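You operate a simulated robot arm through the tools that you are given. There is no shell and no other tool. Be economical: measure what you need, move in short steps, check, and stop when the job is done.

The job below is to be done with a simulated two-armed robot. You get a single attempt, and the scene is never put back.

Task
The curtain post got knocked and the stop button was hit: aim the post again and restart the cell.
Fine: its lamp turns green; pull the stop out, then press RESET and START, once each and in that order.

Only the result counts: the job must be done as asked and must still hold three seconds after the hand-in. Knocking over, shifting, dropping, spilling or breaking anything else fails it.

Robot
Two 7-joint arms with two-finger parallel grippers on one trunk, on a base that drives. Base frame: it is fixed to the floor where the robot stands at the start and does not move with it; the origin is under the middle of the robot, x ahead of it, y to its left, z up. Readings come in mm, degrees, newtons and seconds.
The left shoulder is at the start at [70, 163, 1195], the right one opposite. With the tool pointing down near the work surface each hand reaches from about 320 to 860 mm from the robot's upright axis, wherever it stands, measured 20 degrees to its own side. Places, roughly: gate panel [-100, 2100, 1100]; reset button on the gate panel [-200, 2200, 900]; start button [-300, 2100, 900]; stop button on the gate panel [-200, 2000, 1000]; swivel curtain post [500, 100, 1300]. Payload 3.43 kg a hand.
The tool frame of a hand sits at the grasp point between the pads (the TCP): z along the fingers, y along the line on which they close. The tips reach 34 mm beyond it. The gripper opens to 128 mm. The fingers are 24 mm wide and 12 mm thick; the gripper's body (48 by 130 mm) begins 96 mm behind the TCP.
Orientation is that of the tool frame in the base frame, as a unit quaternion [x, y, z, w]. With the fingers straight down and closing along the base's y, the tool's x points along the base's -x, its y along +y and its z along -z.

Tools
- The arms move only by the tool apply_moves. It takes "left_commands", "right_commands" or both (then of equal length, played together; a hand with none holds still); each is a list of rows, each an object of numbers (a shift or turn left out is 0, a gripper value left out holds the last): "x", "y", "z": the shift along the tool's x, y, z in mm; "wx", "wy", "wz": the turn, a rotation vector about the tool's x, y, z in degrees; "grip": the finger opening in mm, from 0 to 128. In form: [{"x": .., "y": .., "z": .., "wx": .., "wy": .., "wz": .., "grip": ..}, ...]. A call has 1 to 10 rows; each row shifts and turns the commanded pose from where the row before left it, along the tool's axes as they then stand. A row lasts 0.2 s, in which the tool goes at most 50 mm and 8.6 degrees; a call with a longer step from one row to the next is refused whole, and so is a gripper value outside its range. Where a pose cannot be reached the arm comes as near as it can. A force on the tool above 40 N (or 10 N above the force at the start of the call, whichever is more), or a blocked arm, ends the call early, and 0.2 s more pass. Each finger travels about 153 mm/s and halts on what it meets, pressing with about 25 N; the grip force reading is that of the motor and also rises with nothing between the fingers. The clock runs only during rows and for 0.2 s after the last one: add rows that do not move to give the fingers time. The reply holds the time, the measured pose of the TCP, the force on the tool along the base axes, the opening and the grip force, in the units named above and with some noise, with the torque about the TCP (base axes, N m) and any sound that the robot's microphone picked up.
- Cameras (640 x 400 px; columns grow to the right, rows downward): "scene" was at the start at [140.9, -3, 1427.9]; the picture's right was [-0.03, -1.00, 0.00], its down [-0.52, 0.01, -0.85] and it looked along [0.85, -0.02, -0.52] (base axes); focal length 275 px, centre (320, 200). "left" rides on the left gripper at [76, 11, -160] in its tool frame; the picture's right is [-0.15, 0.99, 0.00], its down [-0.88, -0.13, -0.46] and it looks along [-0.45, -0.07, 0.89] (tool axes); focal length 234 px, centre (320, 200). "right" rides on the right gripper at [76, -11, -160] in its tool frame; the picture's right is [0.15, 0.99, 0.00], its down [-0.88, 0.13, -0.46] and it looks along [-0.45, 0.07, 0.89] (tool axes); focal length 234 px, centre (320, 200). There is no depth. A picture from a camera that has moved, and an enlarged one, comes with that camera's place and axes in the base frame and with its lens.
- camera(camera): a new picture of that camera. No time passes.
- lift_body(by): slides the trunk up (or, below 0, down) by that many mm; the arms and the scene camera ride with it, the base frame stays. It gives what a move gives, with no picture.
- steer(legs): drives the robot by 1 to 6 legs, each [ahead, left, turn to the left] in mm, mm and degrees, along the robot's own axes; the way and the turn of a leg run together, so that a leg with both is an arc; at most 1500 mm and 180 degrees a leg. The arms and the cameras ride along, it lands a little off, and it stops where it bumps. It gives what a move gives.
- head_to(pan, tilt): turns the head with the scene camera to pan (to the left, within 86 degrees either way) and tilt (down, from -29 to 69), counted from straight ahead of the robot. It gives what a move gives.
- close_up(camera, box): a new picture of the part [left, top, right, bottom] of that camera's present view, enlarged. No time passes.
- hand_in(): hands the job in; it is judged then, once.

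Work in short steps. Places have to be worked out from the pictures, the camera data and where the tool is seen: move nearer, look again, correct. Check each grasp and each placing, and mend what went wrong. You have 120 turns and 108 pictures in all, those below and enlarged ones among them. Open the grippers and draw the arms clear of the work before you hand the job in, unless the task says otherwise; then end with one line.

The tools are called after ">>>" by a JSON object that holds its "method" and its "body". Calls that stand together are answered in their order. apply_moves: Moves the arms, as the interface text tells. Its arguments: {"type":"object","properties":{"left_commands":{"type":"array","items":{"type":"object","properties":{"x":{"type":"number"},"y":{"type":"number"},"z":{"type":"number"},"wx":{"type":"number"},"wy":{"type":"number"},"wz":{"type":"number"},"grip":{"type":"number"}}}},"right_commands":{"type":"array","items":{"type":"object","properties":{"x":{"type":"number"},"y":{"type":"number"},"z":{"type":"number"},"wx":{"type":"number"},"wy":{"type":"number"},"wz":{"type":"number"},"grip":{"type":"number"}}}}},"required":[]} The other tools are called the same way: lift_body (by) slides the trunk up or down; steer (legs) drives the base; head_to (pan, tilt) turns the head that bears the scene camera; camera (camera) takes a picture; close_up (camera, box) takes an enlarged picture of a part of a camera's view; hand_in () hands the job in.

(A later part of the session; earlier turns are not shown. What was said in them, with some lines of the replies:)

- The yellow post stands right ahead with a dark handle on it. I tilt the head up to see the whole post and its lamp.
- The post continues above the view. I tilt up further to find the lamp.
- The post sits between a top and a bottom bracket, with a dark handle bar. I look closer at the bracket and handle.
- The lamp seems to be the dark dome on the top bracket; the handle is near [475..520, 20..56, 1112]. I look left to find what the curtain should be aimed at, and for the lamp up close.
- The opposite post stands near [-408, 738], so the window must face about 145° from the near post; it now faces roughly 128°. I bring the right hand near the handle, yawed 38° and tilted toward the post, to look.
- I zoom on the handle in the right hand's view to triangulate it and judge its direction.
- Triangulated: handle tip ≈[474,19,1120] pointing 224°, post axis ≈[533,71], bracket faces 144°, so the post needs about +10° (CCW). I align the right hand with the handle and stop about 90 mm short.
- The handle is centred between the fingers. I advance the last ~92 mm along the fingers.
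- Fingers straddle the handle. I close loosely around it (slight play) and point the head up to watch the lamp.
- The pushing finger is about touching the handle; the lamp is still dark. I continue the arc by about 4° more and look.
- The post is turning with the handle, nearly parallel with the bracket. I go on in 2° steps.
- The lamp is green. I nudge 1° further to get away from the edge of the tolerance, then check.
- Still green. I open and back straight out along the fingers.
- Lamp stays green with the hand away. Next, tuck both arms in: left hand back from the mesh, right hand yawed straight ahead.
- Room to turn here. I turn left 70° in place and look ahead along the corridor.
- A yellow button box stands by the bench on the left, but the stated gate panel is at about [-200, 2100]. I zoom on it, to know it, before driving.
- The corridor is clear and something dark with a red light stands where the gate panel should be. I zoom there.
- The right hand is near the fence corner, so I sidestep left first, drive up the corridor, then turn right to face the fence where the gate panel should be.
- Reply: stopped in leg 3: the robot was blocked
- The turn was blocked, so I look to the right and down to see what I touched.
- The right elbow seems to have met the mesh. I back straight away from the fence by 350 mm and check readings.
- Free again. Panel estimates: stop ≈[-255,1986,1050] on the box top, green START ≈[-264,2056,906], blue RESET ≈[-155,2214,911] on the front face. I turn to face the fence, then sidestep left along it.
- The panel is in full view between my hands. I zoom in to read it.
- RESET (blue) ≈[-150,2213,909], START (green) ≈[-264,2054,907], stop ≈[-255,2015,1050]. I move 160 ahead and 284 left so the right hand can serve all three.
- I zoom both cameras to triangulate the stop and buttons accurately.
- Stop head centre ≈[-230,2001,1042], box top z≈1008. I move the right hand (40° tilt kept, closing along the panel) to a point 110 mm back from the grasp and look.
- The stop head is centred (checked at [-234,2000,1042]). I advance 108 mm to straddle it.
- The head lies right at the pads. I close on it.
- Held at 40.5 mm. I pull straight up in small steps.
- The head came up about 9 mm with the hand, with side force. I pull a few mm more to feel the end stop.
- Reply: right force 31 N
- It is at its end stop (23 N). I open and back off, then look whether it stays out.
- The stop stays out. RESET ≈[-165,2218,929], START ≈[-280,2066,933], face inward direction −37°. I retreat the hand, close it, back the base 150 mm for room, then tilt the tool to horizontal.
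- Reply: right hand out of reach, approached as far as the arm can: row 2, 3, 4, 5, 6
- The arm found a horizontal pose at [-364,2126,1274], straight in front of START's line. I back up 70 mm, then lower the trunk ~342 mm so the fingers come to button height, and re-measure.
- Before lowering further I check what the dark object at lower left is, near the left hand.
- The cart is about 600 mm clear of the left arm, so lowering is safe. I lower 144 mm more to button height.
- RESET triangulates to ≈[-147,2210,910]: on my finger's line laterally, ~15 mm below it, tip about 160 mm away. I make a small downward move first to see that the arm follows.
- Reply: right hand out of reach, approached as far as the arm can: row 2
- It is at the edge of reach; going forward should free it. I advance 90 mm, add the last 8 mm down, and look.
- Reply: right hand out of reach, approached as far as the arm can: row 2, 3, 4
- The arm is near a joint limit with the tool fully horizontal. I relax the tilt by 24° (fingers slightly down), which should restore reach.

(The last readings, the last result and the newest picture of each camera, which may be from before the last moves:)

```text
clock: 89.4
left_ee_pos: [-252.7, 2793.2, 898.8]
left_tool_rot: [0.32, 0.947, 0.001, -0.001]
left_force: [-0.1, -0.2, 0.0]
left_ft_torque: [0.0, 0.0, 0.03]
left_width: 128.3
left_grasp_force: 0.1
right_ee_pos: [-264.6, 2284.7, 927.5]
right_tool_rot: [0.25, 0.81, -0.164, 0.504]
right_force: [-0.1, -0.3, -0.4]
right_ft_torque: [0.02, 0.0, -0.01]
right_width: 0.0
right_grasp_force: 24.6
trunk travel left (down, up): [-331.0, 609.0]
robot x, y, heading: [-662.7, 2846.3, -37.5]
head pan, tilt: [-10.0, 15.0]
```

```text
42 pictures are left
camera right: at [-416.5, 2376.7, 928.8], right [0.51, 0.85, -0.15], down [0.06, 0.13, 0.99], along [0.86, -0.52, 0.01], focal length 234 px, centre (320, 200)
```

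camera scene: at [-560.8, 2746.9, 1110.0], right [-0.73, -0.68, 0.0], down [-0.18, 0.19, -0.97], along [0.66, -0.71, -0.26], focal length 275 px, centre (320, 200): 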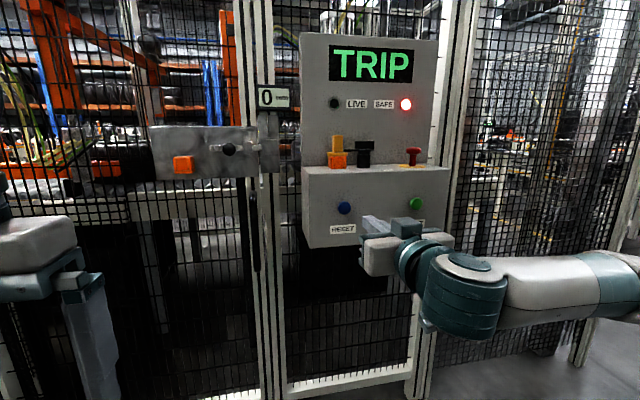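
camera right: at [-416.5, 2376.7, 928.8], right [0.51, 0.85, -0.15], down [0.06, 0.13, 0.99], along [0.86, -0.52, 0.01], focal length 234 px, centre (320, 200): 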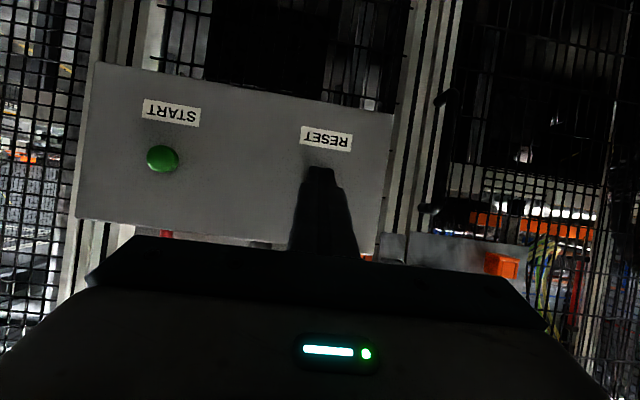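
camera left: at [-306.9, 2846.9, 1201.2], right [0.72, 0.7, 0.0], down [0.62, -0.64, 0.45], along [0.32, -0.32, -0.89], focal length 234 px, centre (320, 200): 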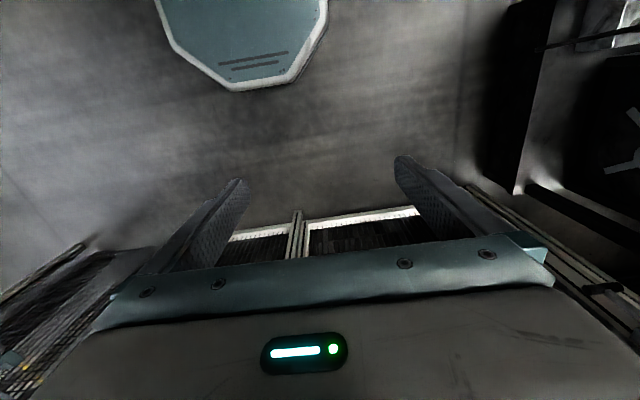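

Now tilt is 64° and within reach. RESET re-triangulated at [-145,2210,909]. I shift 8 left, 10 down and go 70 mm inward, staying ~35 mm short.

>>> {"method": "apply_moves", "body": {"right_commands": [{"x": 9, "z": 4.4, "y": 8}, {"x": -10.2, "z": 21}, {"x": -10.2, "z": 21}, {"x": -10.2, "z": 21}, {}]}}

>>> {"method": "camera", "body": {"camera": "right"}}

>>> {"method": "close_up", "body": {"camera": "scene", "box": [290, 150, 470, 270]}}

```text
clock: 90.6
left_ee_pos: [-253.4, 2793.2, 899.9]
left_tool_rot: [0.32, 0.947, 0.0, -0.001]
left_force: [0.5, 0.3, -0.6]
left_ft_torque: [0.01, 0.0, 0.02]
left_width: 127.9
left_grasp_force: 0.1
right_ee_pos: [-203.1, 2248.7, 916.4]
right_tool_rot: [0.251, 0.81, -0.165, 0.504]
right_force: [-0.3, -1.0, 0.1]
right_ft_torque: [0.01, -0.02, -0.03]
right_width: 0.4
right_grasp_force: 25.1
trunk travel left (down, up): [-331.0, 609.0]
robot x, y, heading: [-665.0, 2848.0, -37.5]
head pan, tilt: [-10.0, 15.0]
```

```text
41 pictures are left
camera right: at [-355.2, 2341.0, 919.3], right [0.51, 0.85, -0.15], down [0.06, 0.13, 0.99], along [0.86, -0.52, 0.01], focal length 234 px, centre (320, 200)
```

right: 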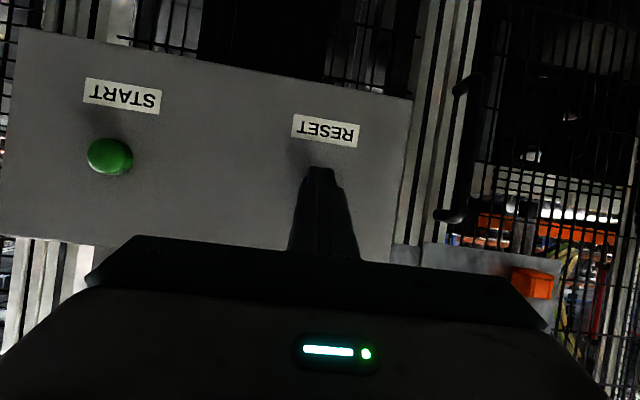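

```text
3.33 times, centred on (380, 210) of scene
camera zoom: at [-561.0, 2747.0, 1110.1], right [-0.73, -0.68, 0.0], down [-0.18, 0.19, -0.97], along [0.66, -0.71, -0.26], focal length 916 px, centre (120, 167)
```

zoom: 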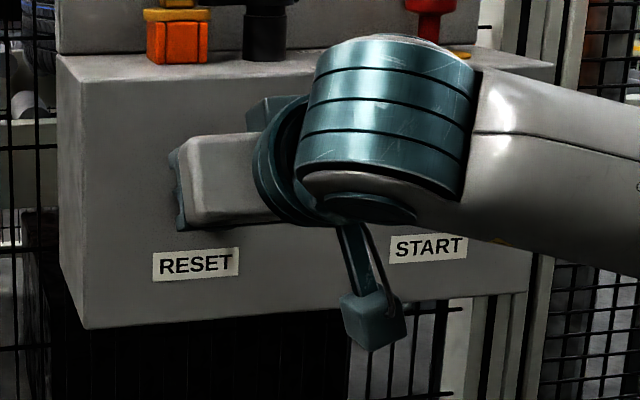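

Fingertip is on line with RESET, about 33 mm short. I go 27 mm further and check force.

>>> {"method": "apply_moves", "body": {"right_commands": [{"x": -3.94, "z": 8.1}, {"x": -3.94, "z": 8.1}, {"x": -3.94, "z": 8.1}, {}]}}

>>> {"method": "camera", "body": {"camera": "right"}}

```text
clock: 91.6
left_ee_pos: [-253.8, 2792.6, 899.4]
left_tool_rot: [0.32, 0.948, 0.0, -0.001]
left_force: [-0.2, -0.2, -0.9]
left_ft_torque: [0.0, 0.0, 0.01]
left_width: 127.8
left_grasp_force: 0.2
right_ee_pos: [-181.5, 2233.1, 916.3]
right_tool_rot: [0.25, 0.81, -0.164, 0.504]
right_force: [-6.1, 3.5, -1.2]
right_ft_torque: [0.07, 0.02, 0.02]
right_width: 0.1
right_grasp_force: 25.0
trunk travel left (down, up): [-331.0, 609.0]
robot x, y, heading: [-667.4, 2846.1, -37.0]
head pan, tilt: [-10.0, 15.0]
heard: click
```

```text
39 pictures are left
camera right: at [-333.7, 2325.7, 919.0], right [0.51, 0.85, -0.15], down [0.06, 0.13, 0.99], along [0.86, -0.52, 0.01], focal length 234 px, centre (320, 200)
```

right: 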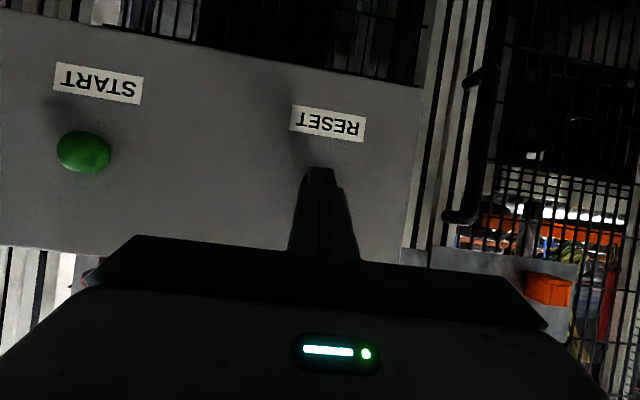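

A click with 7 N: RESET is pressed. I draw straight back and read the panel.

>>> {"method": "apply_moves", "body": {"right_commands": [{"x": 11, "z": -22.5}, {"x": 11, "z": -22.5}, {"x": 11, "z": -22.5}, {"x": 11, "z": -22.5}, {}]}}

>>> {"method": "camera", "body": {"camera": "scene"}}

>>> {"method": "camera", "body": {"camera": "right"}}

```text
clock: 92.8
left_ee_pos: [-252.2, 2792.7, 899.3]
left_tool_rot: [0.32, 0.947, 0.0, -0.001]
left_force: [-0.8, 0.3, 1.1]
left_ft_torque: [0.03, 0.02, -0.01]
left_width: 127.9
left_grasp_force: 0.1
right_ee_pos: [-262.0, 2291.8, 916.4]
right_tool_rot: [0.251, 0.81, -0.165, 0.504]
right_force: [0.3, -0.2, -0.1]
right_ft_torque: [0.01, 0.0, 0.02]
right_width: 0.1
right_grasp_force: 25.0
trunk travel left (down, up): [-331.0, 609.0]
robot x, y, heading: [-663.5, 2847.3, -37.1]
head pan, tilt: [-10.0, 15.0]
```

```text
38 pictures are left
camera scene: at [-560.8, 2746.8, 1110.1], right [-0.73, -0.68, 0.0], down [-0.18, 0.19, -0.97], along [0.66, -0.71, -0.26], focal length 275 px, centre (320, 200)
```

scene: 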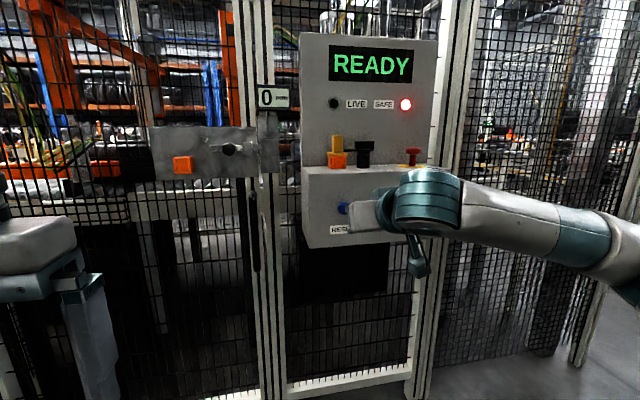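

```text
37 pictures are left
camera right: at [-414.3, 2385.1, 919.0], right [0.51, 0.85, -0.15], down [0.06, 0.13, 0.99], along [0.86, -0.52, 0.01], focal length 234 px, centre (320, 200)
```

right: 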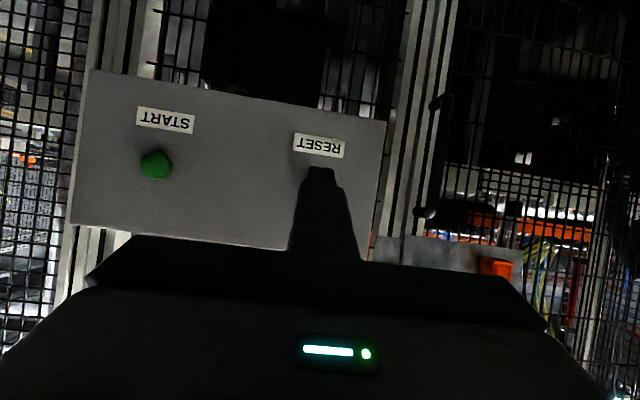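

The display reads READY. START is ≈200 mm to the right at [-265,2050,910]; I shift the hand right by 200 mm.

>>> {"method": "apply_moves", "body": {"right_commands": [{"y": -40}, {"y": -40}, {"y": -40}, {"y": -40}, {"y": -40}, {}]}}

>>> {"method": "camera", "body": {"camera": "right"}}

>>> {"method": "close_up", "body": {"camera": "scene", "box": [290, 150, 470, 270]}}

```text
clock: 94.2
left_ee_pos: [-253.3, 2792.5, 899.3]
left_tool_rot: [0.32, 0.948, 0.001, -0.001]
left_force: [-1.0, -0.8, 0.3]
left_ft_torque: [-0.01, 0.0, 0.01]
left_width: 128.0
left_grasp_force: 0.1
right_ee_pos: [-377.2, 2126.5, 918.3]
right_tool_rot: [0.25, 0.811, -0.163, 0.504]
right_force: [0.5, -0.1, -0.8]
right_ft_torque: [-0.02, 0.01, -0.02]
right_width: 0.0
right_grasp_force: 24.6
trunk travel left (down, up): [-331.0, 609.0]
robot x, y, heading: [-663.6, 2848.7, -37.2]
head pan, tilt: [-10.0, 15.0]
```

```text
36 pictures are left
camera right: at [-529.7, 2218.5, 920.0], right [0.51, 0.85, -0.15], down [0.06, 0.13, 0.99], along [0.86, -0.52, 0.01], focal length 234 px, centre (320, 200)
```

right: 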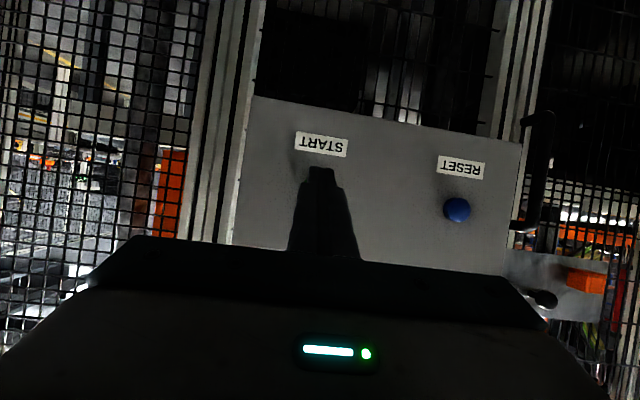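

```text
3.33 times, centred on (380, 210) of scene
camera zoom: at [-560.6, 2747.1, 1110.1], right [-0.73, -0.68, 0.0], down [-0.18, 0.19, -0.97], along [0.66, -0.71, -0.26], focal length 916 px, centre (120, 167)
```

zoom: 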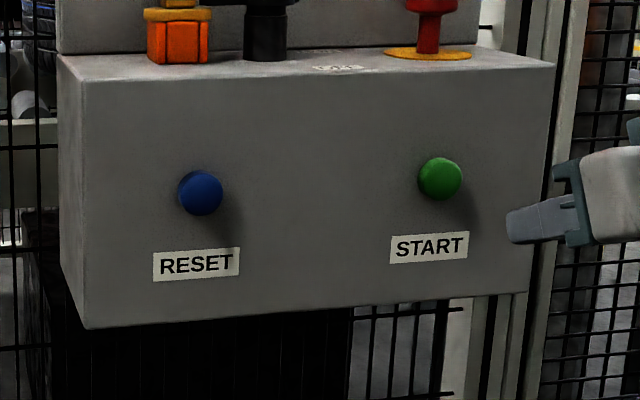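

Alignment with START matches what worked for RESET. I advance 78 mm, then continue in small steps until the click.

>>> {"method": "apply_moves", "body": {"right_commands": [{"x": 1.5, "y": -2}, {"x": -11.4, "z": 23.4}, {"x": -11.4, "z": 23.4}, {"x": -11.4, "z": 23.4}, {}]}}

>>> {"method": "camera", "body": {"camera": "right"}}

```text
clock: 95.4
left_ee_pos: [-253.6, 2792.1, 899.4]
left_tool_rot: [0.319, 0.948, 0.0, -0.001]
left_force: [-0.1, -0.3, 0.3]
left_ft_torque: [0.01, 0.01, 0.0]
left_width: 127.7
left_grasp_force: 0.0
right_ee_pos: [-314.5, 2082.3, 917.3]
right_tool_rot: [0.249, 0.811, -0.163, 0.504]
right_force: [0.0, -0.2, 0.4]
right_ft_torque: [-0.01, 0.0, -0.01]
right_width: 0.1
right_grasp_force: 25.4
trunk travel left (down, up): [-331.0, 609.0]
robot x, y, heading: [-663.6, 2848.1, -37.2]
head pan, tilt: [-10.0, 15.0]
```

```text
34 pictures are left
camera right: at [-466.7, 2173.9, 920.4], right [0.51, 0.85, -0.15], down [0.06, 0.13, 0.99], along [0.86, -0.52, 0.01], focal length 234 px, centre (320, 200)
```

right: 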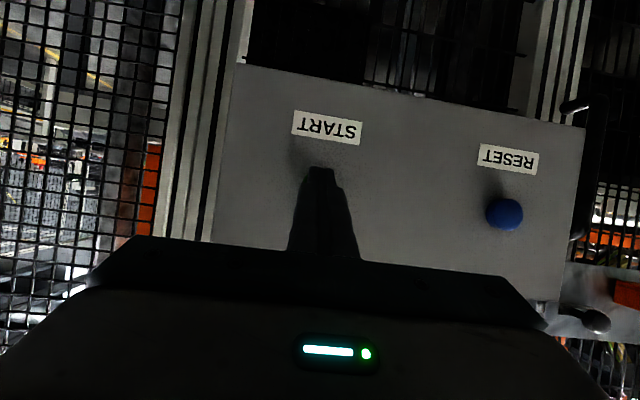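

Label position shows about 20–25 mm left. I press on in 4 mm steps.

>>> {"method": "apply_moves", "body": {"right_commands": [{"x": -1.75, "z": 3.6}, {"x": -1.75, "z": 3.6}, {"x": -1.75, "z": 3.6}, {"x": -1.75, "z": 3.6}, {}]}}

```text
clock: 96.6
left_ee_pos: [-253.5, 2793.7, 898.4]
left_tool_rot: [0.32, 0.947, 0.001, -0.001]
left_force: [0.6, -0.6, 0.0]
left_ft_torque: [0.04, -0.03, 0.01]
left_width: 127.8
left_grasp_force: 0.1
right_ee_pos: [-300.1, 2071.8, 916.4]
right_tool_rot: [0.25, 0.81, -0.164, 0.505]
right_force: [-1.2, 1.1, 1.6]
right_ft_torque: [-0.04, -0.03, -0.02]
right_width: 0.0
right_grasp_force: 25.2
trunk travel left (down, up): [-331.0, 609.0]
robot x, y, heading: [-662.7, 2847.9, -37.2]
head pan, tilt: [-10.0, 15.0]
heard: click
```

A click was heard. I look at the display before moving.

>>> {"method": "camera", "body": {"camera": "scene"}}

```text
33 pictures are left
camera scene: at [-561.1, 2747.1, 1110.1], right [-0.73, -0.68, 0.0], down [-0.18, 0.19, -0.97], along [0.66, -0.71, -0.26], focal length 275 px, centre (320, 200)
```

scene: 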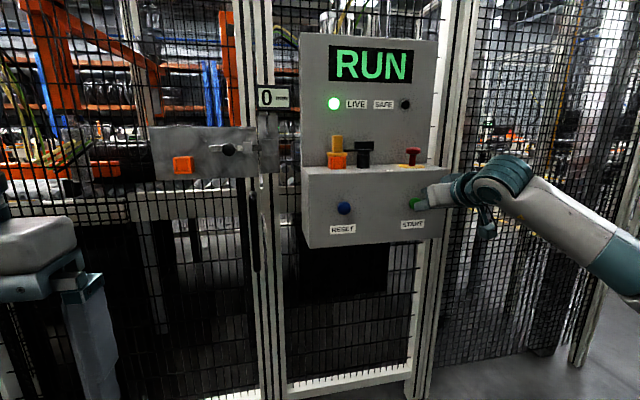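

The panel shows RUN with LIVE green. I draw the hand straight back, open it, and back the base away from the panel.

>>> {"method": "apply_moves", "body": {"right_commands": [{"x": 11, "z": -22.5}, {"x": 11, "z": -22.5}, {"x": 11, "z": -22.5}, {"x": 11, "z": -22.5}, {"grip": 60}, {}, {}]}}

>>> {"method": "steer", "body": {"legs": [[-200, 0, 0]]}}

>>> {"method": "head_to", "body": {"pan": -5, "tilt": 5}}

>>> {"method": "camera", "body": {"camera": "scene"}}

```text
clock: 98.2
left_ee_pos: [-252.8, 2791.7, 898.8]
left_tool_rot: [0.32, 0.947, 0.0, -0.002]
left_force: [0.1, 0.0, 0.9]
left_ft_torque: [0.01, 0.0, -0.01]
left_width: 128.2
left_grasp_force: 0.1
right_ee_pos: [-385.0, 2131.3, 915.5]
right_tool_rot: [0.252, 0.81, -0.165, 0.503]
right_force: [0.2, 0.0, 0.0]
right_ft_torque: [0.0, 0.0, 0.0]
right_width: 59.9
right_grasp_force: 0.1
trunk travel left (down, up): [-331.0, 609.0]
robot x, y, heading: [-667.0, 2849.3, -37.2]
head pan, tilt: [-10.0, 15.0]
```

```text
clock: 99.8
left_ee_pos: [-414.3, 2913.1, 899.4]
left_tool_rot: [0.32, 0.947, 0.0, 0.0]
left_force: [-0.5, 0.0, 0.3]
left_ft_torque: [-0.02, -0.02, -0.01]
left_width: 127.9
left_grasp_force: 0.1
right_ee_pos: [-545.4, 2252.4, 917.0]
right_tool_rot: [0.252, 0.81, -0.165, 0.504]
right_force: [-0.2, 0.3, 0.4]
right_ft_torque: [0.0, -0.01, 0.0]
right_width: 60.2
right_grasp_force: 0.0
trunk travel left (down, up): [-331.0, 609.0]
robot x, y, heading: [-824.4, 2967.0, -37.5]
head pan, tilt: [-10.0, 15.0]
```

```text
clock: 100.5
left_ee_pos: [-413.6, 2913.3, 898.8]
left_tool_rot: [0.321, 0.947, 0.0, -0.001]
left_force: [0.9, 0.8, -1.2]
left_ft_torque: [0.0, 0.01, 0.0]
left_width: 128.1
left_grasp_force: 0.1
right_ee_pos: [-546.3, 2253.0, 917.0]
right_tool_rot: [0.251, 0.81, -0.165, 0.504]
right_force: [0.6, 0.6, 0.4]
right_ft_torque: [0.01, 0.0, 0.01]
right_width: 60.3
right_grasp_force: 0.1
trunk travel left (down, up): [-331.0, 609.0]
robot x, y, heading: [-823.1, 2963.8, -37.4]
head pan, tilt: [-5.0, 5.0]
```

```text
32 pictures are left
camera scene: at [-715.7, 2874.8, 1126.2], right [-0.68, -0.74, 0.0], down [-0.06, 0.06, -1.0], along [0.73, -0.67, -0.09], focal length 275 px, centre (320, 200)
```

scene: 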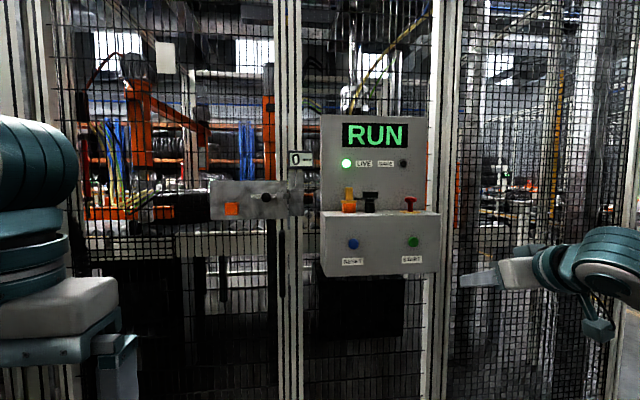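

RUN and LIVE hold, the stop stays out, and both hands are open and clear. I hand the job in.

>>> {"method": "hand_in", "body": {}}

```text
The job is handed in.
```

I aimed the curtain post until its lamp turned green, pulled the stop out, then pressed RESET and START once each. The panel showed RUN with LIVE lit when I handed in. While driving to the panel the robot was blocked, most likely by its right elbow touching the fence mesh. I backed off and saw nothing shifted.
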